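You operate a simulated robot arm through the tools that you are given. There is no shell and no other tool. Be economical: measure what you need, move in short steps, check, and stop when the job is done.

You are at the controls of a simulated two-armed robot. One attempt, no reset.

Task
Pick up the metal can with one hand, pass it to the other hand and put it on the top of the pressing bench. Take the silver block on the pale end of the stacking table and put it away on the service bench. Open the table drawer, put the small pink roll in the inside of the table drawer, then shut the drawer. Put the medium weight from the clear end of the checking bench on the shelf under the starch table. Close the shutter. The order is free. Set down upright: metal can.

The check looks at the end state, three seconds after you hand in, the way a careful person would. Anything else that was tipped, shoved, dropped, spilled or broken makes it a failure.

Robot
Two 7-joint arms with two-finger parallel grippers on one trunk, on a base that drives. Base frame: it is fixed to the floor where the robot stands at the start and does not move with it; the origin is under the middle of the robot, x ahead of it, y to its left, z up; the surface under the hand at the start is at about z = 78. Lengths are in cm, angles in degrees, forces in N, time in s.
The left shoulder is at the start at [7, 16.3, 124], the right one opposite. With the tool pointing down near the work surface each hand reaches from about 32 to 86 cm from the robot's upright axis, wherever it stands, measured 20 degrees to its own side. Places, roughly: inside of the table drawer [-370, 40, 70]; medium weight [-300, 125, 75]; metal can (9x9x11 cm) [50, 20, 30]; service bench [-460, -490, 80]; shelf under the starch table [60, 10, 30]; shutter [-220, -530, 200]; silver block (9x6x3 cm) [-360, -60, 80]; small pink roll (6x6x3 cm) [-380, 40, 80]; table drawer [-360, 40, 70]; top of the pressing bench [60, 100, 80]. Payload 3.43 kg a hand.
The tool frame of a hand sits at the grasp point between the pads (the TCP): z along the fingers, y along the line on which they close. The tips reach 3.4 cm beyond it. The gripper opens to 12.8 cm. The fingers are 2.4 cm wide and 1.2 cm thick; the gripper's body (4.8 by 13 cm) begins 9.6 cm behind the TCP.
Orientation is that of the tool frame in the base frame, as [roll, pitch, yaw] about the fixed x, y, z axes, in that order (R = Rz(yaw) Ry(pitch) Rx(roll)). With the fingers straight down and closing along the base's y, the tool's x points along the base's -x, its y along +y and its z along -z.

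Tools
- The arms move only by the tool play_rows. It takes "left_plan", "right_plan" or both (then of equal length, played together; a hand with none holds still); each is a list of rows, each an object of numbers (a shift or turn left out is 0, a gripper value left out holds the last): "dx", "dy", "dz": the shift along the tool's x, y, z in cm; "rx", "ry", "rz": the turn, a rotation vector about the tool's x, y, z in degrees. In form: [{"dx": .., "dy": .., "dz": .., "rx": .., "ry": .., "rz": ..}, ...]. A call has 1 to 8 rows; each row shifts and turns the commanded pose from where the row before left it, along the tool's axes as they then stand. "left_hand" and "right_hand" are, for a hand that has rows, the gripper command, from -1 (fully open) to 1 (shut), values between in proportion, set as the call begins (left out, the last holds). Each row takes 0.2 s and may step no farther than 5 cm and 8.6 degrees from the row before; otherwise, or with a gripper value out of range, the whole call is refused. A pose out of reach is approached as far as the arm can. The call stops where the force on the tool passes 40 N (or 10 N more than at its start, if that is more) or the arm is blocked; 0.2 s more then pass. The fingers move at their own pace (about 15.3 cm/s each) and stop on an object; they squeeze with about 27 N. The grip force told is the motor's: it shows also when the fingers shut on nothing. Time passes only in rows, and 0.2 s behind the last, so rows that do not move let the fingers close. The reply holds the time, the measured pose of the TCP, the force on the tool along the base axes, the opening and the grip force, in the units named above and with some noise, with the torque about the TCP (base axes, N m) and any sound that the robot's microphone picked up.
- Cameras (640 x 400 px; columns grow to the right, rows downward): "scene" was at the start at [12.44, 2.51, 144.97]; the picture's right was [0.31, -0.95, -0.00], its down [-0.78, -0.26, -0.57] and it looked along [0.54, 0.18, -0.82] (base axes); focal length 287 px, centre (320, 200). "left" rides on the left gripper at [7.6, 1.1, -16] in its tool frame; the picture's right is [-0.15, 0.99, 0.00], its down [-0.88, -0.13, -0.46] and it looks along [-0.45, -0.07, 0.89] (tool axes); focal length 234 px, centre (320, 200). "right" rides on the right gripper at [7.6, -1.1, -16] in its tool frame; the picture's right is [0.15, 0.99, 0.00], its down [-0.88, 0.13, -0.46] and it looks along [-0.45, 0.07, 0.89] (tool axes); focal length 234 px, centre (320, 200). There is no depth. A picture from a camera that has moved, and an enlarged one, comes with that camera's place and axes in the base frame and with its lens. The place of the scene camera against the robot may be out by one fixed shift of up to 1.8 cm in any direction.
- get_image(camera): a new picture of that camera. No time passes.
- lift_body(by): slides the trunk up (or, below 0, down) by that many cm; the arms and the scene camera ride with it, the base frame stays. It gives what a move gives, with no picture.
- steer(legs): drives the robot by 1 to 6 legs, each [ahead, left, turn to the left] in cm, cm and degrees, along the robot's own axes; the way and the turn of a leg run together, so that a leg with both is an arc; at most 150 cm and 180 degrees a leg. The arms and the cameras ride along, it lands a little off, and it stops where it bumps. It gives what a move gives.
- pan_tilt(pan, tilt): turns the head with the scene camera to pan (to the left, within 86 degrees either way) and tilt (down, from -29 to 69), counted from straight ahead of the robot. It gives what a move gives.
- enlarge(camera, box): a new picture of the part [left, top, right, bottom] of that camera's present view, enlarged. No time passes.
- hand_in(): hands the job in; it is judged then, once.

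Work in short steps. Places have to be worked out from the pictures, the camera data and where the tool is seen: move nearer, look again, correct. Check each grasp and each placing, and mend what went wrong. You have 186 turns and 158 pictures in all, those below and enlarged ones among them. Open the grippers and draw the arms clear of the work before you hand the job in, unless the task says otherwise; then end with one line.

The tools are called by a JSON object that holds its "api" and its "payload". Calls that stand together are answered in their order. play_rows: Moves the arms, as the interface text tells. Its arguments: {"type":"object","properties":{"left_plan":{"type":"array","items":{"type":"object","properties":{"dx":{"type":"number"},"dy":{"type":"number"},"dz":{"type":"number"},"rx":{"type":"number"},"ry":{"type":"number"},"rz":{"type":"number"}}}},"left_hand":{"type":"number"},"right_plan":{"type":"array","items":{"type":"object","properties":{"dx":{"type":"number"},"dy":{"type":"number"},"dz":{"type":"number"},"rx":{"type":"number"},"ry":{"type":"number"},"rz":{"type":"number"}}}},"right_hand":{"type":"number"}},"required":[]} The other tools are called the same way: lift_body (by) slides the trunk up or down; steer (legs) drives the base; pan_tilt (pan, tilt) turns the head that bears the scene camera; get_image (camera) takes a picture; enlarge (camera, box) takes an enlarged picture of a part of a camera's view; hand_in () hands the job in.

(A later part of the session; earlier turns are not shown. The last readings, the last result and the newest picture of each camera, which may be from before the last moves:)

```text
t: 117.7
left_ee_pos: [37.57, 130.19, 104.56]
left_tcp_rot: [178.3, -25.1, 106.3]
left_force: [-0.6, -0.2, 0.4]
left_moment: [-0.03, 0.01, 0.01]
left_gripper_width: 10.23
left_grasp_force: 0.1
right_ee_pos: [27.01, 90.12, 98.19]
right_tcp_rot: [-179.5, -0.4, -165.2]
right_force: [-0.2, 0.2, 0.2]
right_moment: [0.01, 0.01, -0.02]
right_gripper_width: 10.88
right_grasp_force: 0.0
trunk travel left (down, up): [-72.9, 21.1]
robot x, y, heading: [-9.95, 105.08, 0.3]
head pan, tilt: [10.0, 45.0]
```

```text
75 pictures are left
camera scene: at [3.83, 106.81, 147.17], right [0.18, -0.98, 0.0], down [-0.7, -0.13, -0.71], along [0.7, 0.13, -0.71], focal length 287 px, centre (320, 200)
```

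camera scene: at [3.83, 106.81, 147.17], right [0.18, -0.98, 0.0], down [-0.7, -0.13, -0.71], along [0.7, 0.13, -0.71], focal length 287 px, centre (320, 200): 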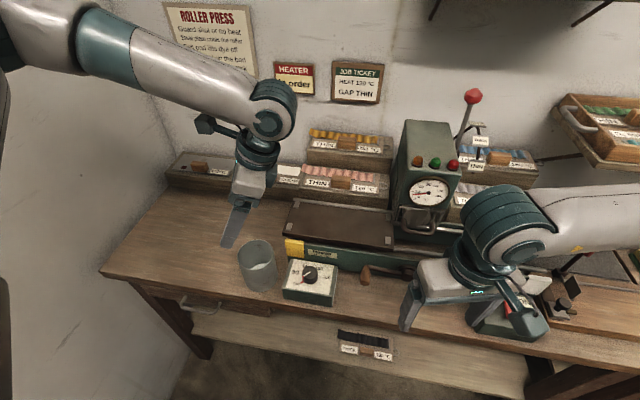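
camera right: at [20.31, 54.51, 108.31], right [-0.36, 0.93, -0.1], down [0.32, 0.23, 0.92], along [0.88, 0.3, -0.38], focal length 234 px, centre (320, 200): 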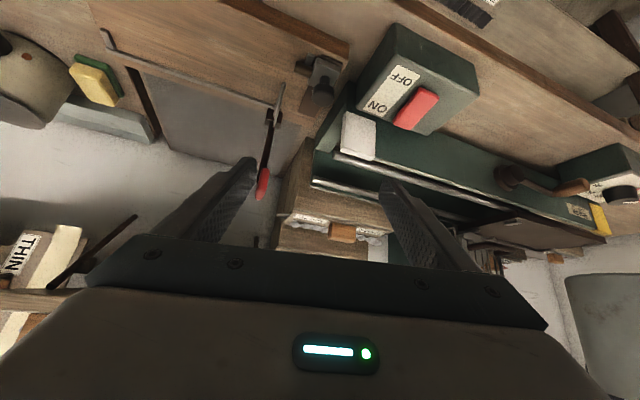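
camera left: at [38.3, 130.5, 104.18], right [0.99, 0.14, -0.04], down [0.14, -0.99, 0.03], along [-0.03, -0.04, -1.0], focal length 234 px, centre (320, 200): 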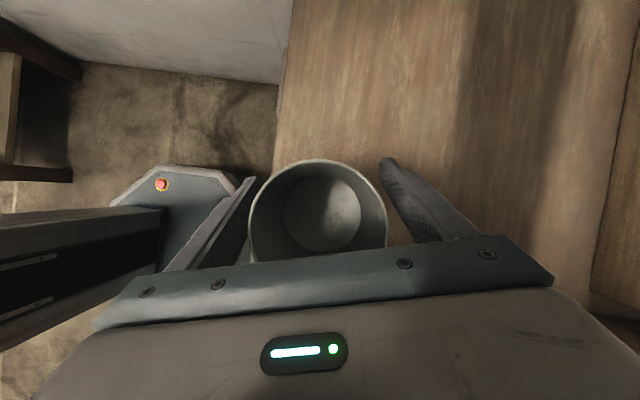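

The can stands upright on the bench. I'm backing away and restoring both arms to a compact hands-down pose.

{"api": "steer", "payload": {"legs": [[-45, 0, 0]]}}

{"api": "play_rows", "payload": {"left_plan": [{"ry": -8.4}, {"ry": -8.4}, {"ry": -8.4}, {"rz": -8}, {"rz": -8}, {"rz": -8}, {"rz": -8}, {"rz": -8}], "right_plan": [{"rz": 7.5}, {"rz": 7.5}, {}, {}, {}, {}, {}, {}], "left_hand": -1, "right_hand": -1}}

{"api": "play_rows", "payload": {"left_plan": [{"rz": -8}, {"rz": -8}, {"rz": -8}, {"rz": -8}, {"dx": 3}, {"dx": 3}, {"dx": 3}]}}

{"api": "steer", "payload": {"legs": [[0, 0, 90]]}}

{"api": "pan_tilt", "payload": {"pan": 70, "tilt": 20}}

{"api": "get_image", "payload": {"camera": "scene"}}

```text
t: 120.3
left_ee_pos: [-5.27, 129.48, 104.67]
left_tcp_rot: [178.1, -25.1, 105.9]
left_force: [-0.7, 0.4, 0.1]
left_moment: [-0.01, -0.04, -0.01]
left_gripper_width: 10.21
left_grasp_force: 0.0
right_ee_pos: [-16.33, 89.57, 98.41]
right_tcp_rot: [-179.7, -0.1, -165.7]
right_force: [-0.7, 1.2, 0.1]
right_moment: [0.0, -0.03, 0.01]
right_gripper_width: 10.9
right_grasp_force: 0.0
trunk travel left (down, up): [-72.9, 21.1]
robot x, y, heading: [-52.41, 104.95, 0.1]
head pan, tilt: [10.0, 45.0]
stopped in leg 1: the robot was blocked; the commanded pose is now the measured one
```

```text
t: 122.1
left_ee_pos: [-4.97, 129.5, 104.64]
left_tcp_rot: [178.8, 1.0, 145.1]
left_force: [0.7, -0.2, -0.9]
left_moment: [0.0, -0.03, 0.0]
left_gripper_width: 12.77
left_grasp_force: 0.1
right_ee_pos: [-16.02, 89.42, 98.13]
right_tcp_rot: [-179.6, -0.1, 179.3]
right_force: [-1.3, -0.3, 0.4]
right_moment: [0.0, 0.01, -0.01]
right_gripper_width: 12.78
right_grasp_force: 0.0
trunk travel left (down, up): [-72.9, 21.1]
robot x, y, heading: [-52.64, 104.5, -0.3]
head pan, tilt: [10.0, 45.0]
```

```text
t: 123.7
left_ee_pos: [-14.12, 129.95, 104.46]
left_tcp_rot: [179.6, 1.5, 177.1]
left_force: [-0.8, 0.3, 0.7]
left_moment: [-0.01, 0.02, 0.02]
left_gripper_width: 12.79
left_grasp_force: 0.0
right_ee_pos: [-16.08, 89.45, 98.34]
right_tcp_rot: [-179.5, 0.0, 179.3]
right_force: [0.4, -0.1, 0.5]
right_moment: [0.0, -0.01, 0.03]
right_gripper_width: 12.79
right_grasp_force: 0.1
trunk travel left (down, up): [-72.9, 21.1]
robot x, y, heading: [-52.55, 104.47, 0.0]
head pan, tilt: [10.0, 45.0]
```

```text
t: 128.0
left_ee_pos: [-78.81, 142.84, 104.34]
left_tcp_rot: [179.5, 1.5, -91.8]
left_force: [0.0, 0.2, 0.3]
left_moment: [-0.01, 0.01, -0.06]
left_gripper_width: 12.82
left_grasp_force: 0.0
right_ee_pos: [-38.28, 141.67, 98.24]
right_tcp_rot: [-179.7, -0.1, -89.5]
right_force: [0.2, 0.0, -0.5]
right_moment: [-0.01, -0.01, 0.0]
right_gripper_width: 12.81
right_grasp_force: 0.0
trunk travel left (down, up): [-72.9, 21.1]
robot x, y, heading: [-52.78, 104.65, 91.2]
head pan, tilt: [10.0, 45.0]
```

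```text
t: 129.3
left_ee_pos: [-78.73, 142.94, 104.37]
left_tcp_rot: [179.6, 1.4, -91.8]
left_force: [-0.4, -0.3, 0.5]
left_moment: [0.01, 0.04, -0.04]
left_gripper_width: 12.82
left_grasp_force: 0.0
right_ee_pos: [-38.12, 141.74, 98.23]
right_tcp_rot: [-179.6, -0.2, -89.5]
right_force: [-0.1, 0.3, 0.0]
right_moment: [-0.01, -0.03, 0.0]
right_gripper_width: 12.8
right_grasp_force: 0.1
trunk travel left (down, up): [-72.9, 21.1]
robot x, y, heading: [-52.57, 104.5, 91.1]
head pan, tilt: [70.0, 20.0]
```

```text
74 pictures are left
camera scene: at [-60.99, 112.98, 151.05], right [0.33, 0.95, 0.0], down [0.32, -0.11, -0.94], along [-0.89, 0.31, -0.34], focal length 287 px, centre (320, 200)
```

scene: 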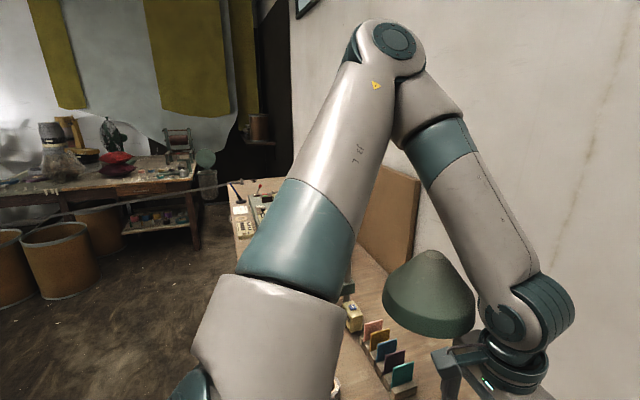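

Backing was stopped by something behind (likely the lamp desk). I'm moving straight away from it (−y), then I'll look around before driving west.

{"api": "steer", "payload": {"legs": [[-70, 0, 0]]}}

{"api": "pan_tilt", "payload": {"pan": 50, "tilt": 25}}

{"api": "get_image", "payload": {"camera": "scene"}}

```text
t: 133.1
left_ee_pos: [-77.37, 73.27, 104.31]
left_tcp_rot: [179.5, 1.4, -91.3]
left_force: [0.1, -0.1, -0.2]
left_moment: [0.0, 0.01, 0.0]
left_gripper_width: 12.83
left_grasp_force: 0.0
right_ee_pos: [-36.94, 72.27, 98.25]
right_tcp_rot: [-179.6, -0.2, -89.1]
right_force: [0.0, -0.3, -0.2]
right_moment: [0.0, -0.02, -0.01]
right_gripper_width: 12.82
right_grasp_force: 0.0
trunk travel left (down, up): [-72.9, 21.1]
robot x, y, heading: [-51.0, 35.39, 91.5]
head pan, tilt: [70.0, 20.0]
```

```text
t: 133.9
left_ee_pos: [-77.55, 73.01, 104.36]
left_tcp_rot: [179.5, 1.4, -91.2]
left_force: [0.1, -0.3, 0.6]
left_moment: [0.04, 0.04, 0.01]
left_gripper_width: 12.81
left_grasp_force: 0.0
right_ee_pos: [-36.86, 72.21, 98.23]
right_tcp_rot: [-179.5, 0.0, -89.1]
right_force: [-1.8, 0.2, 0.3]
right_moment: [0.0, -0.01, 0.02]
right_gripper_width: 12.83
right_grasp_force: 0.0
trunk travel left (down, up): [-72.9, 21.1]
robot x, y, heading: [-51.29, 35.03, 91.4]
head pan, tilt: [50.0, 25.0]
```

```text
73 pictures are left
camera scene: at [-57.88, 46.12, 150.24], right [0.62, 0.78, 0.0], down [0.33, -0.26, -0.91], along [-0.71, 0.56, -0.42], focal length 287 px, centre (320, 200)
```

scene: 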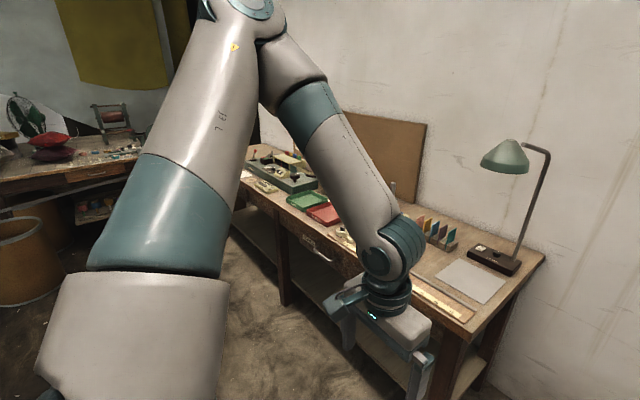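

The desk is intact. I'm turning to face west and looking along the way to the tables there.

{"api": "steer", "payload": {"legs": [[-15, 0, 0], [0, 0, 89]]}}

{"api": "pan_tilt", "payload": {"pan": 0, "tilt": 18}}

{"api": "get_image", "payload": {"camera": "scene"}}

```text
t: 139.1
left_ee_pos: [-89.27, -5.07, 104.3]
left_tcp_rot: [179.5, 1.4, -2.7]
left_force: [-0.3, -0.6, 0.2]
left_moment: [-0.01, -0.01, -0.02]
left_gripper_width: 12.79
left_grasp_force: 0.0
right_ee_pos: [-87.48, 35.31, 98.22]
right_tcp_rot: [-179.6, 0.0, -0.6]
right_force: [-0.8, 0.3, 0.0]
right_moment: [-0.01, -0.02, 0.02]
right_gripper_width: 12.81
right_grasp_force: 0.1
trunk travel left (down, up): [-72.9, 21.1]
robot x, y, heading: [-50.48, 19.95, -179.8]
head pan, tilt: [50.0, 25.0]
```

```text
t: 140.2
left_ee_pos: [-89.29, -5.15, 104.36]
left_tcp_rot: [179.6, 1.4, -2.7]
left_force: [0.2, 0.4, -0.1]
left_moment: [0.01, -0.01, 0.02]
left_gripper_width: 12.79
left_grasp_force: 0.0
right_ee_pos: [-87.5, 35.22, 98.21]
right_tcp_rot: [-179.5, -0.1, -0.6]
right_force: [0.2, 0.0, 0.2]
right_moment: [0.02, -0.04, -0.04]
right_gripper_width: 12.79
right_grasp_force: 0.2
trunk travel left (down, up): [-72.9, 21.1]
robot x, y, heading: [-50.52, 20.4, -179.8]
head pan, tilt: [0.0, 18.0]
```

```text
72 pictures are left
camera scene: at [-64.5, 20.47, 151.37], right [0.0, 1.0, 0.0], down [0.31, 0.0, -0.95], along [-0.95, 0.0, -0.31], focal length 287 px, centre (320, 200)
```

scene: 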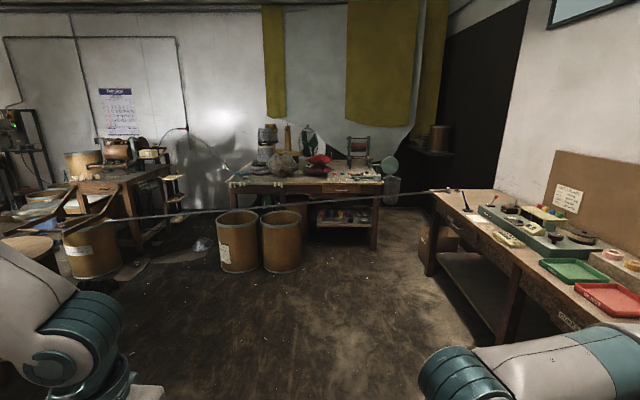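

{"api": "enlarge", "payload": {"camera": "scene", "box": [190, 110, 400, 290]}}

{"api": "enlarge", "payload": {"camera": "scene", "box": [390, 130, 640, 340]}}

```text
2.22 times, centred on (295, 200) of scene
camera zoom: at [-64.5, 20.47, 151.37], right [0.0, 1.0, 0.0], down [0.31, 0.0, -0.95], along [-0.95, 0.0, -0.31], focal length 639 px, centre (376, 200)
```

zoom: 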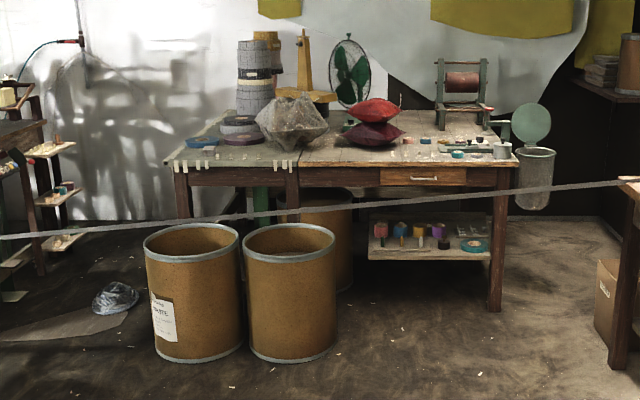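

```text
1.90 times, centred on (515, 235) of scene
camera zoom: at [-64.5, 20.47, 151.37], right [0.0, 1.0, 0.0], down [0.31, 0.0, -0.95], along [-0.95, 0.0, -0.31], focal length 547 px, centre (-51, 133)
```

zoom: 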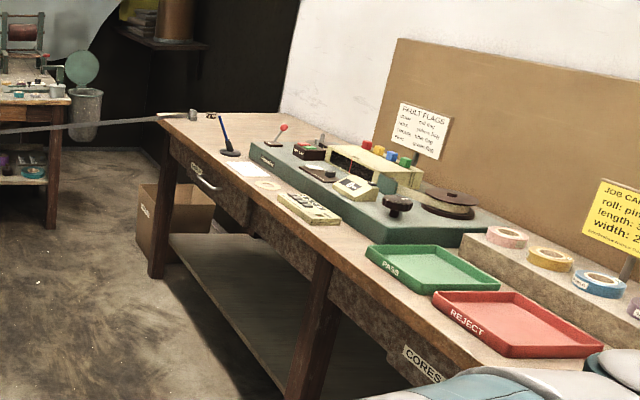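

A ribbon is strung across the aisle from the checking bench's far end to a rack on the left, so I must not drive through it. I'll go closer and look for a way round.

{"api": "steer", "payload": {"legs": [[90, 0, 0]]}}

{"api": "pan_tilt", "payload": {"pan": 45, "tilt": 22}}

{"api": "get_image", "payload": {"camera": "scene"}}

{"api": "pan_tilt", "payload": {"pan": 0, "tilt": 22}}

{"api": "get_image", "payload": {"camera": "scene"}}

```text
t: 145.1
left_ee_pos: [-180.43, -5.57, 104.27]
left_tcp_rot: [179.7, 1.5, -2.5]
left_force: [-1.2, 0.5, -0.2]
left_moment: [-0.03, 0.01, -0.02]
left_gripper_width: 12.79
left_grasp_force: 0.2
right_ee_pos: [-178.78, 34.91, 98.21]
right_tcp_rot: [-179.7, 0.0, -0.3]
right_force: [-0.5, -0.9, -0.4]
right_moment: [0.01, 0.01, 0.03]
right_gripper_width: 12.81
right_grasp_force: 0.0
trunk travel left (down, up): [-72.9, 21.1]
robot x, y, heading: [-141.95, 20.12, -179.7]
head pan, tilt: [0.0, 18.0]
```

```text
t: 146.2
left_ee_pos: [-180.51, -5.63, 104.4]
left_tcp_rot: [179.5, 1.4, -2.5]
left_force: [-0.2, -0.4, 0.3]
left_moment: [0.0, 0.0, -0.01]
left_gripper_width: 12.8
left_grasp_force: 0.0
right_ee_pos: [-178.76, 34.77, 98.18]
right_tcp_rot: [-179.6, 0.0, -0.3]
right_force: [0.0, 1.2, 0.4]
right_moment: [0.03, -0.05, 0.01]
right_gripper_width: 12.78
right_grasp_force: 0.2
trunk travel left (down, up): [-72.9, 21.1]
robot x, y, heading: [-141.89, 19.78, -179.6]
head pan, tilt: [45.0, 22.0]
```

```text
69 pictures are left
camera scene: at [-153.01, 13.54, 150.72], right [-0.71, 0.7, 0.0], down [0.26, 0.27, -0.93], along [-0.65, -0.66, -0.37], focal length 287 px, centre (320, 200)
```

scene: 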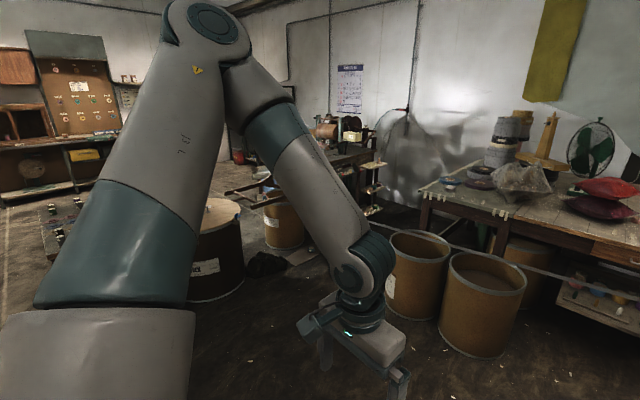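

```text
t: 147.3
left_ee_pos: [-180.66, -5.52, 104.36]
left_tcp_rot: [179.7, 1.3, -2.5]
left_force: [0.3, 0.0, -0.3]
left_moment: [0.0, 0.0, 0.0]
left_gripper_width: 12.8
left_grasp_force: 0.1
right_ee_pos: [-178.84, 34.89, 98.24]
right_tcp_rot: [-179.6, -0.1, -0.3]
right_force: [-0.1, 0.8, -0.3]
right_moment: [-0.02, 0.0, 0.01]
right_gripper_width: 12.81
right_grasp_force: 0.0
trunk travel left (down, up): [-72.9, 21.1]
robot x, y, heading: [-142.07, 20.08, -179.5]
head pan, tilt: [0.0, 22.0]
```

```text
68 pictures are left
camera scene: at [-155.75, 20.08, 150.72], right [-0.01, 1.0, 0.0], down [0.37, 0.0, -0.93], along [-0.93, -0.01, -0.37], focal length 287 px, centre (320, 200)
```

scene: 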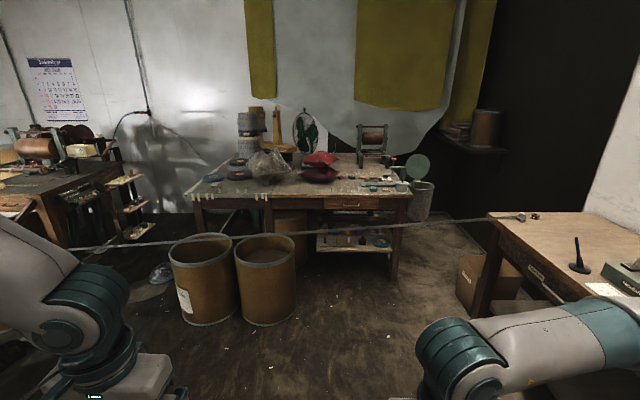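

The ribbon runs at about x≈-307, z≈71, some 28 cm in front of the table; I can reach over it while my base stays under or behind it. I'm driving up to x≈-265 in front of the drawer.

{"api": "steer", "payload": {"legs": [[60, -22, 0], [62, 0, 0]]}}

{"api": "pan_tilt", "payload": {"pan": 8, "tilt": 48}}

{"api": "get_image", "payload": {"camera": "scene"}}

```text
t: 153.9
left_ee_pos: [-301.39, 16.51, 104.42]
left_tcp_rot: [179.6, 1.4, -2.7]
left_force: [0.2, -0.5, -0.1]
left_moment: [0.03, -0.03, 0.0]
left_gripper_width: 12.78
left_grasp_force: 0.0
right_ee_pos: [-299.55, 56.9, 98.29]
right_tcp_rot: [-179.6, -0.2, -0.5]
right_force: [-0.7, -0.5, -0.3]
right_moment: [0.0, 0.01, 0.02]
right_gripper_width: 12.81
right_grasp_force: 0.0
trunk travel left (down, up): [-72.9, 21.1]
robot x, y, heading: [-262.83, 41.52, -180.0]
head pan, tilt: [0.0, 22.0]
```

```text
t: 154.8
left_ee_pos: [-301.39, 16.37, 104.37]
left_tcp_rot: [179.6, 1.5, -2.8]
left_force: [-0.5, -0.1, -0.5]
left_moment: [0.02, 0.0, -0.03]
left_gripper_width: 12.78
left_grasp_force: 0.1
right_ee_pos: [-299.54, 56.94, 98.24]
right_tcp_rot: [-179.6, -0.1, -0.5]
right_force: [-0.5, -0.1, -0.5]
right_moment: [0.01, -0.03, 0.0]
right_gripper_width: 12.79
right_grasp_force: 0.0
trunk travel left (down, up): [-72.9, 21.1]
robot x, y, heading: [-262.64, 41.57, -179.9]
head pan, tilt: [8.0, 48.0]
```

```text
67 pictures are left
camera scene: at [-275.11, 40.95, 146.77], right [-0.14, 0.99, 0.0], down [0.74, 0.1, -0.67], along [-0.66, -0.09, -0.74], focal length 287 px, centre (320, 200)
```

scene: 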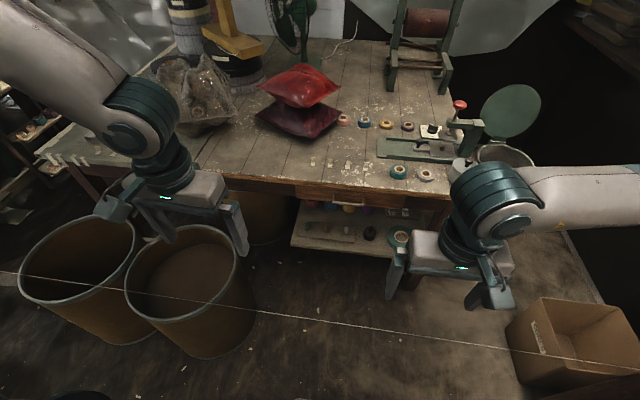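

{"api": "enlarge", "payload": {"camera": "scene", "box": [250, 60, 470, 250]}}

{"api": "enlarge", "payload": {"camera": "scene", "box": [30, 20, 250, 210]}}

```text
2.11 times, centred on (360, 155) of scene
camera zoom: at [-275.11, 40.95, 146.77], right [-0.14, 0.99, 0.0], down [0.74, 0.1, -0.67], along [-0.66, -0.09, -0.74], focal length 605 px, centre (236, 295)
```

zoom: 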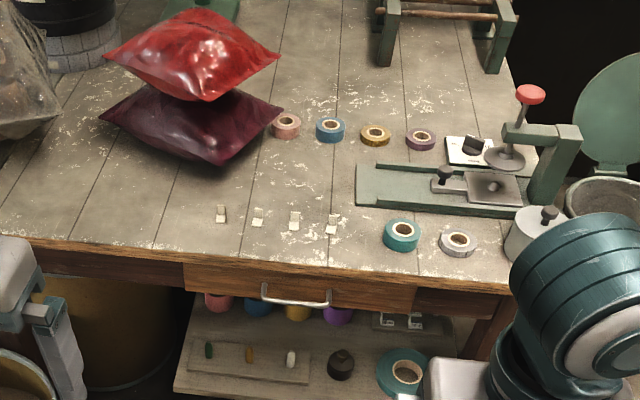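

```text
2.11 times, centred on (140, 115) of scene
camera zoom: at [-275.11, 40.95, 146.77], right [-0.14, 0.99, 0.0], down [0.74, 0.1, -0.67], along [-0.66, -0.09, -0.74], focal length 605 px, centre (699, 379)
```

zoom: 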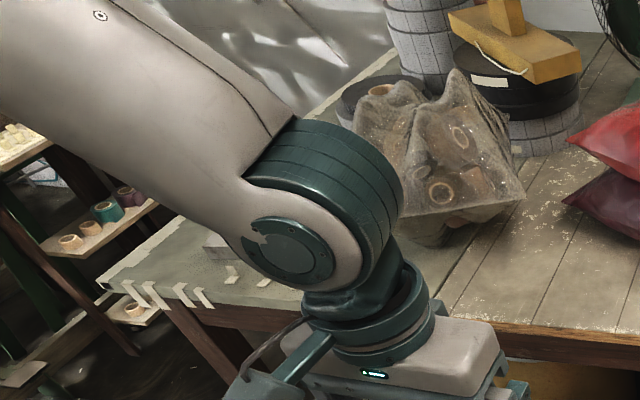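

The pink roll is at about [-379.5, 36], close beside a cushion. The drawer front sits at x≈-341 with a bar handle near y≈42. I'm driving 13 cm closer and bringing the right hand above the handle.

{"api": "steer", "payload": {"legs": [[13, -3, 0]]}}

{"api": "play_rows", "payload": {"right_plan": [{"rz": -8.4}, {"rz": -8.4}, {"rz": -8.4}, {"rz": -8.4}, {"rz": -8.4}, {"rz": -8.4}, {"rz": -8.4}, {"rz": -8.4}], "right_hand": 0.3}}

{"api": "play_rows", "payload": {"right_plan": [{"rz": -8.4}, {"rz": -8.4}, {"rz": -6}, {"dx": -3.4, "dy": -4}, {"dx": -3.4, "dy": -4}, {"dx": -3.4, "dy": -4}, {"dx": -3.4, "dy": -4}, {"dx": -3.4, "dy": -4}]}}

{"api": "get_image", "payload": {"camera": "right"}}

```text
t: 156.1
left_ee_pos: [-314.35, 19.47, 104.45]
left_tcp_rot: [179.6, 1.5, -2.7]
left_force: [0.7, 0.5, 0.4]
left_moment: [0.0, 0.02, -0.02]
left_gripper_width: 12.77
left_grasp_force: 0.0
right_ee_pos: [-312.4, 59.84, 98.23]
right_tcp_rot: [-179.6, -0.1, -0.5]
right_force: [-0.1, -0.6, 0.7]
right_moment: [0.0, -0.01, 0.01]
right_gripper_width: 12.78
right_grasp_force: 0.1
trunk travel left (down, up): [-72.9, 21.1]
robot x, y, heading: [-275.95, 44.55, -179.9]
head pan, tilt: [8.0, 48.0]
```

```text
t: 157.9
left_ee_pos: [-314.44, 19.48, 104.35]
left_tcp_rot: [179.5, 1.4, -2.6]
left_force: [-0.3, 0.6, 0.4]
left_moment: [-0.01, 0.0, 0.01]
left_gripper_width: 12.79
left_grasp_force: 0.0
right_ee_pos: [-312.62, 59.76, 98.28]
right_tcp_rot: [179.9, -0.4, 67.0]
right_force: [0.0, -0.1, 0.1]
right_moment: [-0.04, -0.04, 0.03]
right_gripper_width: 4.47
right_grasp_force: 0.1
trunk travel left (down, up): [-72.9, 21.1]
robot x, y, heading: [-275.83, 44.63, -180.0]
head pan, tilt: [8.0, 48.0]
```

```text
refused: row 4 steps farther than a row can; nothing moved
```

```text
64 pictures are left
camera right: at [-310.51, 67.09, 114.11], right [0.97, -0.25, 0.0], down [-0.23, -0.86, 0.45], along [-0.11, -0.43, -0.89], focal length 234 px, centre (320, 200)
```

right: 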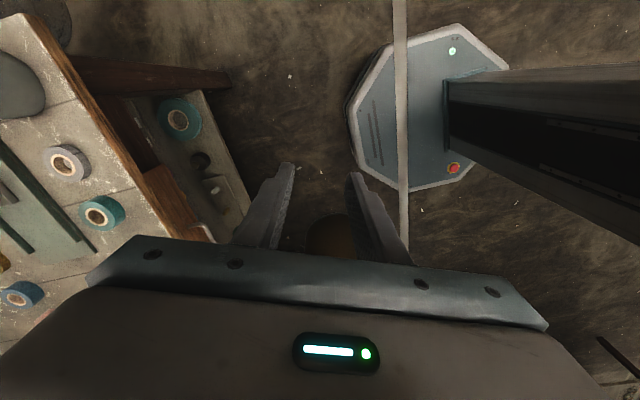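

Seen from above, the ribbon lies at x≈-298 and my mast is about 35 cm behind it, so there's spare room. I'm continuing to turn and move the right hand toward the handle.

{"api": "play_rows", "payload": {"right_plan": [{"rz": -8.4}, {"rz": -8.4}, {"rz": -6.2}, {"dx": -2.6, "dy": -3.9}, {"dx": -2.6, "dy": -3.9}, {"dx": -2.6, "dy": -3.9}, {"dx": -2.6, "dy": -3.9}, {"dx": -2.6, "dy": -3.9}]}}

{"api": "get_image", "payload": {"camera": "right"}}

```text
t: 159.7
left_ee_pos: [-314.45, 19.35, 104.4]
left_tcp_rot: [179.7, 1.4, -2.7]
left_force: [1.6, 0.5, -1.1]
left_moment: [0.02, -0.02, 0.0]
left_gripper_width: 12.8
left_grasp_force: 0.1
right_ee_pos: [-320.4, 54.8, 98.16]
right_tcp_rot: [179.8, -0.5, 89.5]
right_force: [-0.4, -1.5, 0.6]
right_moment: [0.0, 0.01, -0.01]
right_gripper_width: 4.47
right_grasp_force: 0.0
right hand out of reach, approached as far as the arm can: row 6, 7, 8
trunk travel left (down, up): [-72.9, 21.1]
robot x, y, heading: [-275.58, 44.84, -179.7]
head pan, tilt: [8.0, 48.0]
```

```text
63 pictures are left
camera right: at [-321.32, 62.16, 114.05], right [0.99, 0.14, 0.0], down [0.12, -0.89, 0.45], along [0.07, -0.44, -0.89], focal length 234 px, centre (320, 200)
```

right: 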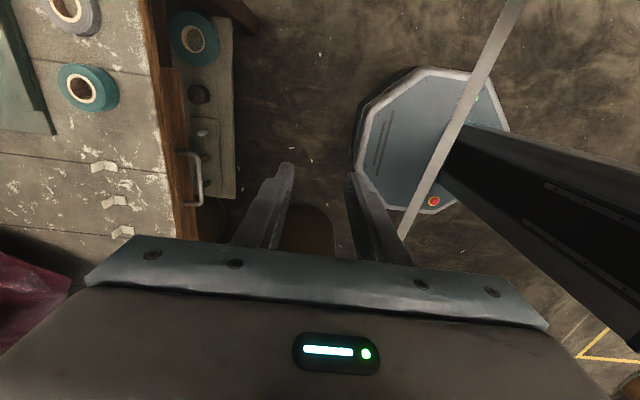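

The right arm can't cross inward enough, so I'll use the left hand: shift the robot north so the handle (bar ≈ [-339.3, 42.3, 75.5]) lies on the left hand's natural side.

{"api": "steer", "payload": {"legs": [[10, -14, 0]]}}

{"api": "play_rows", "payload": {"left_plan": [{"rz": 8.4}, {"rz": 8.4}, {"rz": 8.4}, {"rz": 8.4}, {"rz": 8.4}, {"rz": 8.4}, {"rz": 8.4}, {"rz": 8.4}], "left_hand": 0.64}}

{"api": "play_rows", "payload": {"left_plan": [{"rz": 7}, {"rz": 7}, {"rz": 6.5}, {"dz": 2}, {"dz": 2}]}}

{"api": "get_image", "payload": {"camera": "left"}}

```text
t: 161.2
left_ee_pos: [-324.34, 33.41, 104.31]
left_tcp_rot: [179.5, 1.5, -2.7]
left_force: [1.0, -0.4, 0.0]
left_moment: [0.04, 0.0, 0.03]
left_gripper_width: 12.82
left_grasp_force: 0.1
right_ee_pos: [-330.32, 68.66, 98.17]
right_tcp_rot: [179.9, -0.5, 89.7]
right_force: [-0.5, 0.3, 0.0]
right_moment: [0.01, -0.02, -0.01]
right_gripper_width: 4.49
right_grasp_force: 0.0
trunk travel left (down, up): [-72.9, 21.1]
robot x, y, heading: [-285.78, 58.69, -180.2]
head pan, tilt: [8.0, 48.0]
```

```text
t: 163.0
left_ee_pos: [-324.4, 33.32, 104.29]
left_tcp_rot: [178.5, 0.0, -70.1]
left_force: [-0.3, -0.8, -0.1]
left_moment: [-0.01, 0.0, 0.0]
left_gripper_width: 2.32
left_grasp_force: 0.1
right_ee_pos: [-330.35, 68.84, 98.16]
right_tcp_rot: [179.9, -0.4, 89.6]
right_force: [-0.3, -0.6, -0.9]
right_moment: [0.0, -0.02, -0.03]
right_gripper_width: 4.48
right_grasp_force: 0.0
trunk travel left (down, up): [-72.9, 21.1]
robot x, y, heading: [-285.88, 59.26, -180.2]
head pan, tilt: [8.0, 48.0]
```

```text
t: 164.2
left_ee_pos: [-324.76, 33.24, 100.27]
left_tcp_rot: [178.6, -0.3, -90.5]
left_force: [-0.4, 0.6, 0.0]
left_moment: [0.04, -0.05, -0.01]
left_gripper_width: 2.28
left_grasp_force: 0.0
right_ee_pos: [-330.4, 68.69, 98.08]
right_tcp_rot: [180.0, -0.5, 89.6]
right_force: [-1.3, -0.4, -0.6]
right_moment: [-0.01, -0.02, 0.03]
right_gripper_width: 4.48
right_grasp_force: 0.1
trunk travel left (down, up): [-72.9, 21.1]
robot x, y, heading: [-286.03, 58.5, -180.1]
head pan, tilt: [8.0, 48.0]
```

```text
62 pictures are left
camera left: at [-325.45, 25.87, 116.25], right [-0.99, 0.15, 0.02], down [0.15, 0.88, 0.45], along [0.05, 0.45, -0.89], focal length 234 px, centre (320, 200)
```

left: 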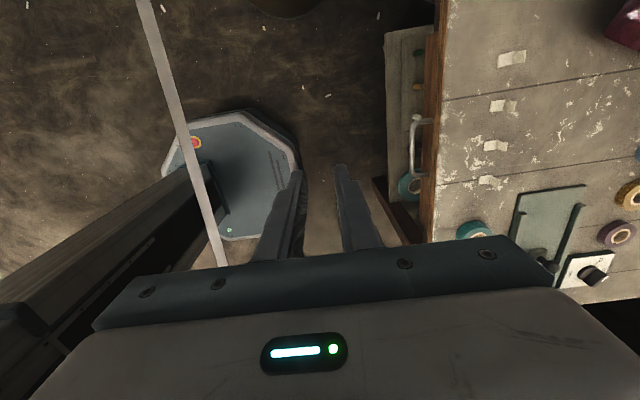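

The left camera shows the handle bar at about [-340.5, 39.2, 75.5]. I'm moving above it at z≈90 for a closer look.

{"api": "play_rows", "payload": {"left_plan": [{"dx": -1.26, "dy": 3.1, "dz": 2}, {"dx": -1.26, "dy": 3.1, "dz": 2}, {"dx": -1.26, "dy": 3.1, "dz": 2}, {"dx": -1.26, "dy": 3.1, "dz": 2}, {"dx": -1.26, "dy": 3.1, "dz": 2}]}}

{"api": "get_image", "payload": {"camera": "left"}}

```text
t: 165.4
left_ee_pos: [-339.19, 37.19, 92.86]
left_tcp_rot: [178.5, -0.3, -90.5]
left_force: [-0.3, -0.5, 0.4]
left_moment: [-0.01, 0.02, 0.01]
left_gripper_width: 2.29
left_grasp_force: 0.0
left hand out of reach, approached as far as the arm can: row 4, 5
right_ee_pos: [-330.23, 68.82, 98.14]
right_tcp_rot: [179.9, -0.3, 89.6]
right_force: [0.2, -0.3, -0.1]
right_moment: [0.01, 0.02, 0.0]
right_gripper_width: 4.52
right_grasp_force: 0.1
trunk travel left (down, up): [-72.9, 21.1]
robot x, y, heading: [-285.8, 58.74, -179.9]
head pan, tilt: [8.0, 48.0]
```

```text
61 pictures are left
camera left: at [-339.9, 29.77, 108.88], right [-0.99, 0.15, 0.02], down [0.15, 0.88, 0.45], along [0.05, 0.45, -0.89], focal length 234 px, centre (320, 200)
```

left: 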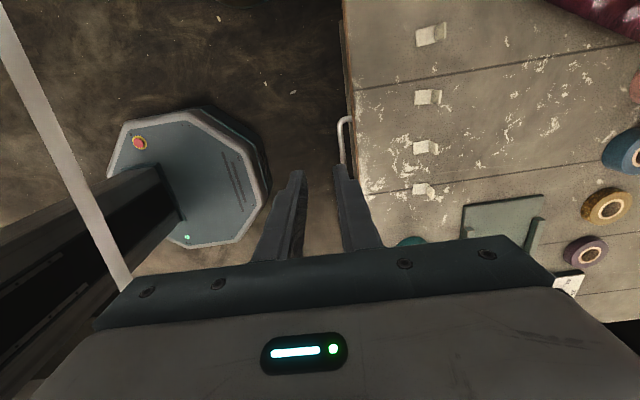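

Triangulating three views, the bar is at about [-342.7, 41.5, 70], under a slightly overhanging tabletop (z≈78). A vertical finger won't fit behind it, but one tilted 30° will. I'm raising, tilting, and lowering the trunk for better arm posture.

{"api": "play_rows", "payload": {"left_plan": [{"dz": -3}, {"dz": -3}, {"rx": -7.5, "dz": -1}, {"rx": -7.5}, {"rx": -7.5}, {"rx": -7.5}], "left_hand": 0.6}}

{"api": "lift_body", "payload": {"by": -17}}

{"api": "get_image", "payload": {"camera": "left"}}

```text
t: 166.8
left_ee_pos: [-339.02, 37.22, 99.87]
left_tcp_rot: [148.5, -0.3, -90.4]
left_force: [-0.2, 0.0, -0.3]
left_moment: [0.03, -0.01, 0.03]
left_gripper_width: 2.56
left_grasp_force: 0.0
right_ee_pos: [-330.23, 68.77, 98.16]
right_tcp_rot: [179.9, -0.4, 89.7]
right_force: [-0.7, 0.0, -0.3]
right_moment: [-0.01, 0.0, -0.01]
right_gripper_width: 4.48
right_grasp_force: 0.1
trunk travel left (down, up): [-72.9, 21.1]
robot x, y, heading: [-285.74, 58.58, -179.8]
head pan, tilt: [8.0, 48.0]
```

```text
t: 168.7
left_ee_pos: [-339.06, 37.29, 82.86]
left_tcp_rot: [148.5, -0.4, -90.5]
left_force: [0.8, 0.3, -0.3]
left_moment: [0.02, -0.05, -0.02]
left_gripper_width: 2.57
left_grasp_force: 0.0
right_ee_pos: [-330.34, 68.71, 81.27]
right_tcp_rot: [179.9, -0.4, 89.7]
right_force: [0.1, -0.2, 0.4]
right_moment: [-0.06, 0.0, -0.01]
right_gripper_width: 4.48
right_grasp_force: 0.1
trunk travel left (down, up): [-55.9, 38.1]
robot x, y, heading: [-285.74, 58.76, -179.8]
head pan, tilt: [8.0, 48.0]
```

```text
60 pictures are left
camera left: at [-331.67, 29.78, 97.09], right [-0.84, 0.16, 0.52], down [0.36, 0.88, 0.32], along [-0.4, 0.45, -0.8], focal length 234 px, centre (320, 200)
```

left: 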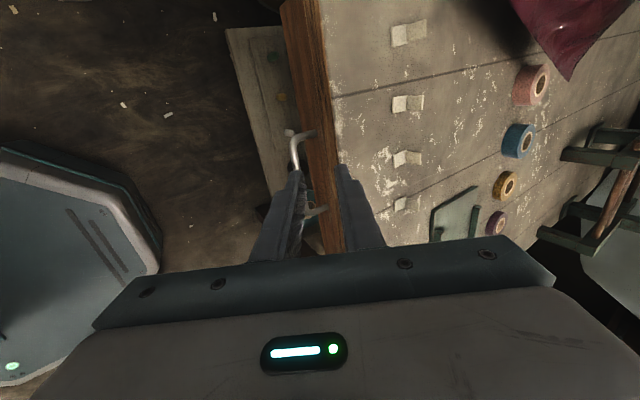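

The bar is clear: x≈-342.8, y 35.7–45.9, z≈70. I'm aligning and advancing 6 cm along the finger direction, then checking.

{"api": "play_rows", "payload": {"left_plan": [{"dx": -1.75, "dy": -1.9}, {"dx": -1.75, "dy": -1.9}, {"dz": 2}, {"dz": 2}, {"dz": 2}]}}

{"api": "get_image", "payload": {"camera": "left"}}

```text
t: 169.9
left_ee_pos: [-338.98, 38.37, 77.71]
left_tcp_rot: [148.7, -0.3, -90.5]
left_force: [0.4, -0.1, 0.3]
left_moment: [0.05, 0.0, -0.02]
left_gripper_width: 2.56
left_grasp_force: 0.0
left hand out of reach, approached as far as the arm can: row 3, 4, 5
right_ee_pos: [-330.3, 68.84, 81.03]
right_tcp_rot: [179.9, -0.4, 89.6]
right_force: [0.0, 0.2, -0.5]
right_moment: [-0.01, 0.01, -0.02]
right_gripper_width: 4.48
right_grasp_force: 0.0
trunk travel left (down, up): [-55.9, 38.1]
robot x, y, heading: [-285.86, 58.89, -179.6]
head pan, tilt: [8.0, 48.0]
```

```text
59 pictures are left
camera left: at [-331.77, 30.78, 91.91], right [-0.84, 0.16, 0.51], down [0.36, 0.88, 0.32], along [-0.4, 0.45, -0.8], focal length 234 px, centre (320, 200)
```

left: 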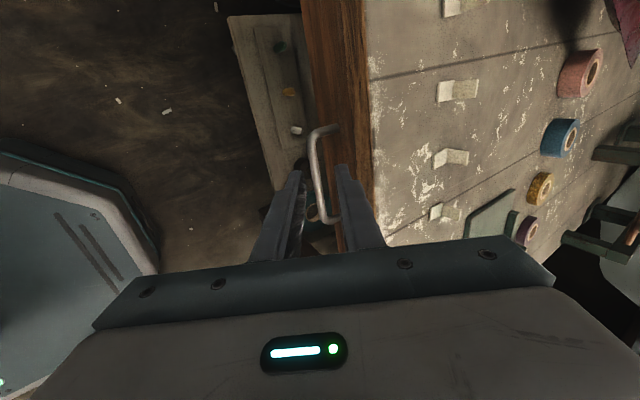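

The arm limit is near, so I'll do the final moves with the base and trunk instead: shift the base slightly, then alternate lowering and advancing.

{"api": "steer", "payload": {"legs": [[-1.2, -2.4, 0]]}}

{"api": "lift_body", "payload": {"by": -3}}

{"api": "steer", "payload": {"legs": [[1.8, 0, 0]]}}

{"api": "get_image", "payload": {"camera": "left"}}

```text
t: 170.7
left_ee_pos: [-337.96, 40.65, 77.72]
left_tcp_rot: [148.6, -0.3, -90.5]
left_force: [0.1, -0.4, 0.4]
left_moment: [0.04, -0.04, 0.01]
left_gripper_width: 2.57
left_grasp_force: 0.0
right_ee_pos: [-329.32, 71.25, 81.16]
right_tcp_rot: [179.8, -0.4, 89.5]
right_force: [-0.3, -0.3, -1.1]
right_moment: [0.03, 0.02, 0.01]
right_gripper_width: 4.49
right_grasp_force: 0.0
trunk travel left (down, up): [-55.9, 38.1]
robot x, y, heading: [-284.82, 61.05, -179.7]
head pan, tilt: [8.0, 48.0]
```

```text
t: 171.5
left_ee_pos: [-337.9, 40.67, 74.87]
left_tcp_rot: [148.5, -0.3, -90.4]
left_force: [0.5, -1.1, 0.7]
left_moment: [-0.02, -0.01, -0.01]
left_gripper_width: 2.56
left_grasp_force: 0.1
right_ee_pos: [-329.16, 71.1, 78.21]
right_tcp_rot: [180.0, -0.3, 89.6]
right_force: [0.3, -0.1, 0.7]
right_moment: [-0.02, 0.0, 0.01]
right_gripper_width: 4.49
right_grasp_force: 0.1
trunk travel left (down, up): [-52.9, 41.1]
robot x, y, heading: [-284.65, 61.29, -179.8]
head pan, tilt: [8.0, 48.0]
```

```text
t: 172.2
left_ee_pos: [-339.67, 40.61, 74.79]
left_tcp_rot: [148.6, -0.3, -90.5]
left_force: [-0.3, -0.1, -0.7]
left_moment: [0.02, -0.03, 0.01]
left_gripper_width: 2.55
left_grasp_force: 0.0
right_ee_pos: [-331.0, 71.11, 78.21]
right_tcp_rot: [179.9, -0.4, 89.7]
right_force: [-0.6, -0.1, -0.2]
right_moment: [-0.03, -0.01, 0.01]
right_gripper_width: 4.48
right_grasp_force: 0.1
trunk travel left (down, up): [-52.9, 41.1]
robot x, y, heading: [-286.02, 61.11, -179.9]
head pan, tilt: [8.0, 48.0]
```

```text
58 pictures are left
camera left: at [-332.32, 33.11, 88.95], right [-0.84, 0.16, 0.51], down [0.36, 0.88, 0.32], along [-0.4, 0.45, -0.8], focal length 234 px, centre (320, 200)
```

left: 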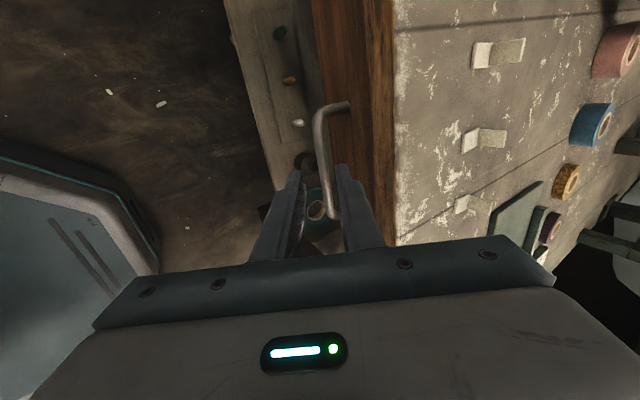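

{"api": "lift_body", "payload": {"by": -1.5}}

{"api": "steer", "payload": {"legs": [[1.0, 0, 0]]}}

{"api": "lift_body", "payload": {"by": -1.2}}

{"api": "get_image", "payload": {"camera": "left"}}

```text
t: 172.9
left_ee_pos: [-339.67, 40.62, 73.3]
left_tcp_rot: [148.6, -0.3, -90.4]
left_force: [-0.3, 0.1, -0.6]
left_moment: [0.01, 0.0, -0.02]
left_gripper_width: 2.58
left_grasp_force: 0.0
right_ee_pos: [-330.95, 71.21, 76.68]
right_tcp_rot: [179.9, -0.4, 89.6]
right_force: [-0.4, 0.6, -0.5]
right_moment: [-0.03, -0.02, 0.01]
right_gripper_width: 4.47
right_grasp_force: 0.0
trunk travel left (down, up): [-51.4, 42.6]
robot x, y, heading: [-286.57, 61.43, -180.0]
head pan, tilt: [8.0, 48.0]
```

```text
t: 173.6
left_ee_pos: [-340.58, 40.58, 73.41]
left_tcp_rot: [148.6, -0.4, -90.5]
left_force: [-0.6, -0.3, -0.5]
left_moment: [-0.02, 0.03, -0.03]
left_gripper_width: 2.57
left_grasp_force: 0.0
right_ee_pos: [-331.91, 71.18, 76.65]
right_tcp_rot: [179.9, -0.4, 89.8]
right_force: [0.1, 0.4, -0.7]
right_moment: [0.02, -0.01, 0.02]
right_gripper_width: 4.47
right_grasp_force: 0.0
trunk travel left (down, up): [-51.4, 42.6]
robot x, y, heading: [-286.92, 61.12, -180.1]
head pan, tilt: [8.0, 48.0]
```

```text
t: 174.2
left_ee_pos: [-340.69, 40.62, 72.15]
left_tcp_rot: [148.6, -0.3, -90.4]
left_force: [-0.8, 0.5, 0.1]
left_moment: [-0.05, 0.02, 0.04]
left_gripper_width: 2.61
left_grasp_force: 0.6
right_ee_pos: [-332.0, 71.15, 75.38]
right_tcp_rot: [180.0, -0.4, 89.5]
right_force: [0.1, -0.4, 0.0]
right_moment: [-0.03, 0.01, 0.03]
right_gripper_width: 4.49
right_grasp_force: 0.1
trunk travel left (down, up): [-50.2, 43.8]
robot x, y, heading: [-287.44, 61.05, -180.1]
head pan, tilt: [8.0, 48.0]
```

```text
57 pictures are left
camera left: at [-333.32, 33.1, 86.23], right [-0.84, 0.16, 0.51], down [0.36, 0.88, 0.32], along [-0.4, 0.45, -0.8], focal length 234 px, centre (320, 200)
```

left: 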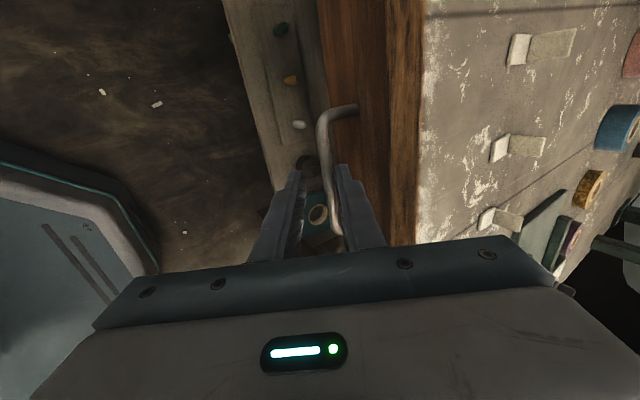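

The bar looks to be between the fingers. I'm advancing slightly more and closing to test.

{"api": "steer", "payload": {"legs": [[0.7, 0, 0]]}}

{"api": "lift_body", "payload": {"by": -0.5}}

{"api": "play_rows", "payload": {"left_plan": [{}, {}, {}], "left_hand": 1}}

```text
t: 174.9
left_ee_pos: [-341.21, 40.53, 72.03]
left_tcp_rot: [148.6, -0.4, -90.5]
left_force: [0.0, -0.2, -0.6]
left_moment: [-0.02, 0.05, 0.0]
left_gripper_width: 2.58
left_grasp_force: 0.1
right_ee_pos: [-332.63, 71.13, 75.41]
right_tcp_rot: [179.8, -0.4, 89.6]
right_force: [0.7, -0.2, 0.7]
right_moment: [-0.01, 0.01, -0.01]
right_gripper_width: 4.48
right_grasp_force: 0.1
trunk travel left (down, up): [-50.2, 43.8]
robot x, y, heading: [-288.08, 61.28, -179.8]
head pan, tilt: [8.0, 48.0]
```

```text
t: 175.5
left_ee_pos: [-341.24, 40.59, 71.65]
left_tcp_rot: [148.5, -0.3, -90.4]
left_force: [0.5, -0.4, 0.3]
left_moment: [-0.02, 0.01, 0.01]
left_gripper_width: 2.58
left_grasp_force: 0.1
right_ee_pos: [-332.71, 71.13, 74.97]
right_tcp_rot: [180.0, -0.3, 89.6]
right_force: [-0.1, 0.0, 0.2]
right_moment: [-0.03, 0.01, 0.0]
right_gripper_width: 4.48
right_grasp_force: 0.1
trunk travel left (down, up): [-49.7, 44.3]
robot x, y, heading: [-287.98, 61.01, -179.8]
head pan, tilt: [8.0, 48.0]
```

```text
t: 176.3
left_ee_pos: [-341.32, 40.55, 71.72]
left_tcp_rot: [148.5, -0.3, -90.4]
left_force: [-1.7, -1.5, 14.5]
left_moment: [0.63, 0.19, 0.91]
left_gripper_width: 0.98
left_grasp_force: 43.5
right_ee_pos: [-332.56, 71.11, 75.02]
right_tcp_rot: [179.9, -0.4, 89.8]
right_force: [-0.1, 0.0, -0.3]
right_moment: [0.02, -0.02, 0.02]
right_gripper_width: 4.48
right_grasp_force: 0.1
trunk travel left (down, up): [-49.7, 44.3]
robot x, y, heading: [-287.77, 61.42, -179.9]
head pan, tilt: [8.0, 48.0]
```

The handle is gripped (0.98 cm). I'm pulling the drawer open by driving back 19 cm.

{"api": "steer", "payload": {"legs": [[-19, 0, 0]]}}

{"api": "get_image", "payload": {"camera": "scene"}}

```text
t: 177.8
left_ee_pos: [-322.21, 40.67, 71.75]
left_tcp_rot: [148.5, -0.3, -90.4]
left_force: [-0.6, -1.6, 18.0]
left_moment: [0.61, 0.24, 0.88]
left_gripper_width: 0.98
left_grasp_force: 43.5
right_ee_pos: [-313.57, 71.1, 75.09]
right_tcp_rot: [180.0, -0.4, 89.7]
right_force: [1.1, -0.8, -0.1]
right_moment: [0.02, 0.01, -0.03]
right_gripper_width: 4.47
right_grasp_force: 0.1
trunk travel left (down, up): [-49.7, 44.3]
robot x, y, heading: [-269.53, 61.17, -180.0]
head pan, tilt: [8.0, 48.0]
```

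```text
56 pictures are left
camera scene: at [-281.18, 60.32, 123.59], right [-0.14, 0.99, 0.0], down [0.73, 0.11, -0.67], along [-0.66, -0.1, -0.74], focal length 287 px, centre (320, 200)
```

scene: 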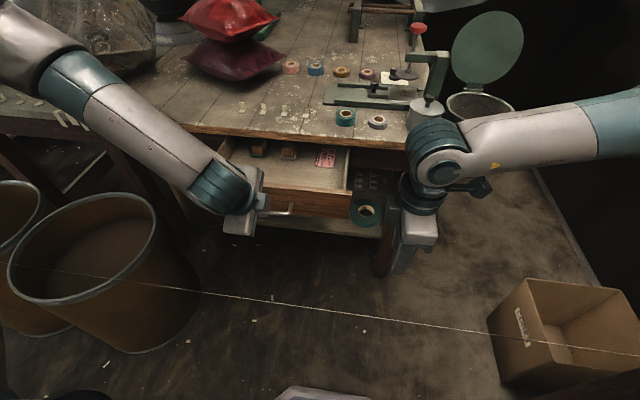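

The drawer is open with free room at its front. I'm releasing the handle, backing the fingers out, raising the trunk, and turning the left hand for the roll.

{"api": "play_rows", "payload": {"left_plan": [{}, {}, {"dz": -2}, {"dz": -2}, {"dz": -3}], "left_hand": 0.6}}

{"api": "lift_body", "payload": {"by": 26}}

{"api": "play_rows", "payload": {"left_plan": [{"rx": 8}, {"rx": 8}, {"rx": 8}, {"rx": 7.5}, {"rz": -8.5}, {"rz": -8.5}, {"rz": -8.5}, {"rz": -8.5}]}}

{"api": "play_rows", "payload": {"left_plan": [{"rz": -8.5}, {"rz": -8.5}, {"rz": -8.5}, {"rz": -8.5}, {"rz": -8.5}, {"rz": -8.5}, {"rz": -8.5}, {"rz": -8.5}], "left_hand": -0.2}}

```text
t: 179.0
left_ee_pos: [-319.06, 40.64, 77.56]
left_tcp_rot: [148.6, -0.3, -90.4]
left_force: [0.3, -1.1, 0.4]
left_moment: [-0.01, 0.01, 0.0]
left_gripper_width: 2.55
left_grasp_force: 0.2
left hand out of reach, approached as far as the arm can: row 5
right_ee_pos: [-313.68, 71.11, 75.09]
right_tcp_rot: [-180.0, -0.4, 89.7]
right_force: [0.5, 0.4, 0.9]
right_moment: [-0.04, 0.03, 0.0]
right_gripper_width: 4.48
right_grasp_force: 0.0
trunk travel left (down, up): [-49.7, 44.3]
robot x, y, heading: [-269.16, 61.3, -179.7]
head pan, tilt: [8.0, 48.0]
```

```text
t: 181.7
left_ee_pos: [-319.17, 40.55, 103.42]
left_tcp_rot: [148.7, -0.4, -90.4]
left_force: [0.0, 0.3, -0.4]
left_moment: [-0.01, 0.01, 0.01]
left_gripper_width: 2.53
left_grasp_force: 0.1
right_ee_pos: [-313.7, 71.06, 100.88]
right_tcp_rot: [179.8, -0.3, 89.7]
right_force: [0.2, 0.6, 0.0]
right_moment: [-0.02, -0.01, 0.0]
right_gripper_width: 4.48
right_grasp_force: 0.0
trunk travel left (down, up): [-75.7, 18.3]
robot x, y, heading: [-269.31, 61.08, -180.0]
head pan, tilt: [8.0, 48.0]
```

```text
t: 183.5
left_ee_pos: [-319.12, 40.62, 103.62]
left_tcp_rot: [179.9, -0.4, -56.2]
left_force: [0.8, 0.9, 1.4]
left_moment: [-0.02, 0.03, -0.01]
left_gripper_width: 2.53
left_grasp_force: 0.0
right_ee_pos: [-313.57, 71.07, 100.87]
right_tcp_rot: [179.9, -0.4, 89.7]
right_force: [-0.3, -0.6, -0.7]
right_moment: [0.02, -0.01, 0.01]
right_gripper_width: 4.48
right_grasp_force: 0.0
trunk travel left (down, up): [-75.7, 18.3]
robot x, y, heading: [-269.18, 61.16, -179.8]
head pan, tilt: [8.0, 48.0]
```

```text
t: 185.3
left_ee_pos: [-319.13, 40.71, 103.5]
left_tcp_rot: [179.7, 0.0, 11.7]
left_force: [-0.2, -0.3, 0.7]
left_moment: [0.0, -0.01, 0.02]
left_gripper_width: 7.68
left_grasp_force: 0.2
right_ee_pos: [-313.58, 71.14, 101.03]
right_tcp_rot: [180.0, -0.4, 89.7]
right_force: [-0.4, 0.2, 0.3]
right_moment: [-0.03, -0.03, -0.02]
right_gripper_width: 4.49
right_grasp_force: 0.0
trunk travel left (down, up): [-75.7, 18.3]
robot x, y, heading: [-269.21, 61.27, -179.5]
head pan, tilt: [8.0, 48.0]
```

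{"api": "play_rows", "payload": {"left_plan": [{"rz": -8}, {"rz": -8}, {"rz": -7}], "right_plan": [{"dy": 2.5, "dz": -1}, {"dy": 2.5, "dz": -1}, {"dy": 2.5, "dz": -1}]}}

{"api": "steer", "payload": {"legs": [[29, 0, -0.4]]}}

{"api": "get_image", "payload": {"camera": "left"}}

```text
t: 186.1
left_ee_pos: [-319.07, 40.6, 103.39]
left_tcp_rot: [179.7, 0.0, 34.8]
left_force: [0.1, 0.1, -0.5]
left_moment: [-0.01, 0.01, -0.02]
left_gripper_width: 7.64
left_grasp_force: 0.1
right_ee_pos: [-306.09, 71.01, 103.87]
right_tcp_rot: [-180.0, -0.3, 89.7]
right_force: [0.2, 0.4, 0.4]
right_moment: [0.01, -0.01, -0.02]
right_gripper_width: 4.49
right_grasp_force: 0.0
trunk travel left (down, up): [-75.7, 18.3]
robot x, y, heading: [-269.23, 61.14, -179.6]
head pan, tilt: [8.0, 48.0]
```

```text
t: 188.1
left_ee_pos: [-348.14, 41.01, 103.45]
left_tcp_rot: [179.7, 0.1, 34.2]
left_force: [-0.9, 0.1, -0.6]
left_moment: [-0.03, 0.02, -0.01]
left_gripper_width: 7.67
left_grasp_force: 0.1
right_ee_pos: [-334.89, 71.29, 103.98]
right_tcp_rot: [-179.9, -0.5, 89.3]
right_force: [0.0, -0.3, -0.2]
right_moment: [0.03, 0.05, 0.0]
right_gripper_width: 4.48
right_grasp_force: 0.0
trunk travel left (down, up): [-75.7, 18.3]
robot x, y, heading: [-298.55, 61.1, 179.6]
head pan, tilt: [8.0, 48.0]
```

```text
55 pictures are left
camera left: at [-341.24, 44.47, 119.42], right [0.43, -0.9, 0.01], down [-0.8, -0.38, 0.46], along [-0.41, -0.2, -0.89], focal length 234 px, centre (320, 200)
```

left: 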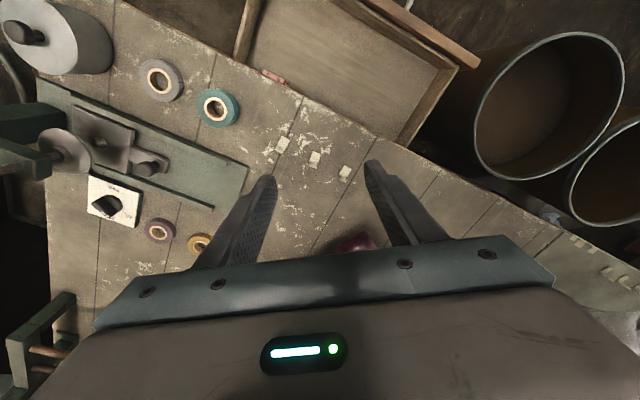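

{"api": "play_rows", "payload": {"left_plan": [{"dx": -3.97, "dy": -1.87}, {"dx": -3.97, "dy": -1.87}, {"dx": -3.97, "dy": -1.87}, {"dx": -3.97, "dy": -1.87}, {"dx": -3.97, "dy": -1.87}, {"dx": -3.97, "dy": -1.87}]}}

{"api": "get_image", "payload": {"camera": "left"}}

```text
t: 189.5
left_ee_pos: [-367.72, 32.28, 106.23]
left_tcp_rot: [179.7, -0.1, 34.1]
left_force: [-0.2, -0.4, 0.0]
left_moment: [0.02, -0.01, -0.02]
left_gripper_width: 7.69
left_grasp_force: 0.0
left hand out of reach, approached as far as the arm can: row 4, 5, 6
right_ee_pos: [-334.86, 71.21, 103.85]
right_tcp_rot: [179.9, -0.4, 89.3]
right_force: [0.0, 1.1, -1.1]
right_moment: [0.03, -0.03, 0.03]
right_gripper_width: 4.48
right_grasp_force: 0.1
trunk travel left (down, up): [-75.7, 18.3]
robot x, y, heading: [-297.92, 60.91, 179.9]
head pan, tilt: [8.0, 48.0]
```

```text
54 pictures are left
camera left: at [-360.94, 35.65, 122.14], right [0.43, -0.9, 0.0], down [-0.8, -0.38, 0.46], along [-0.41, -0.2, -0.89], focal length 234 px, centre (320, 200)
```

left: 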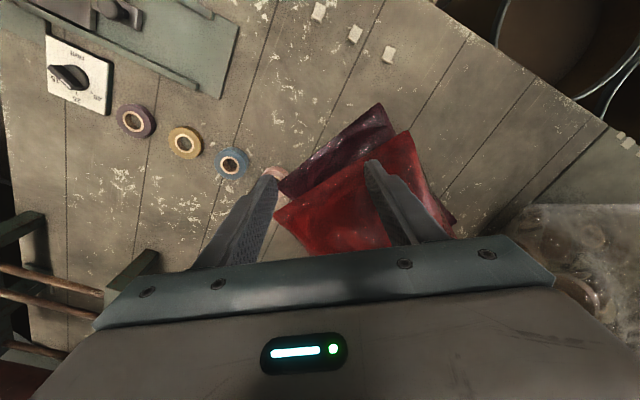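

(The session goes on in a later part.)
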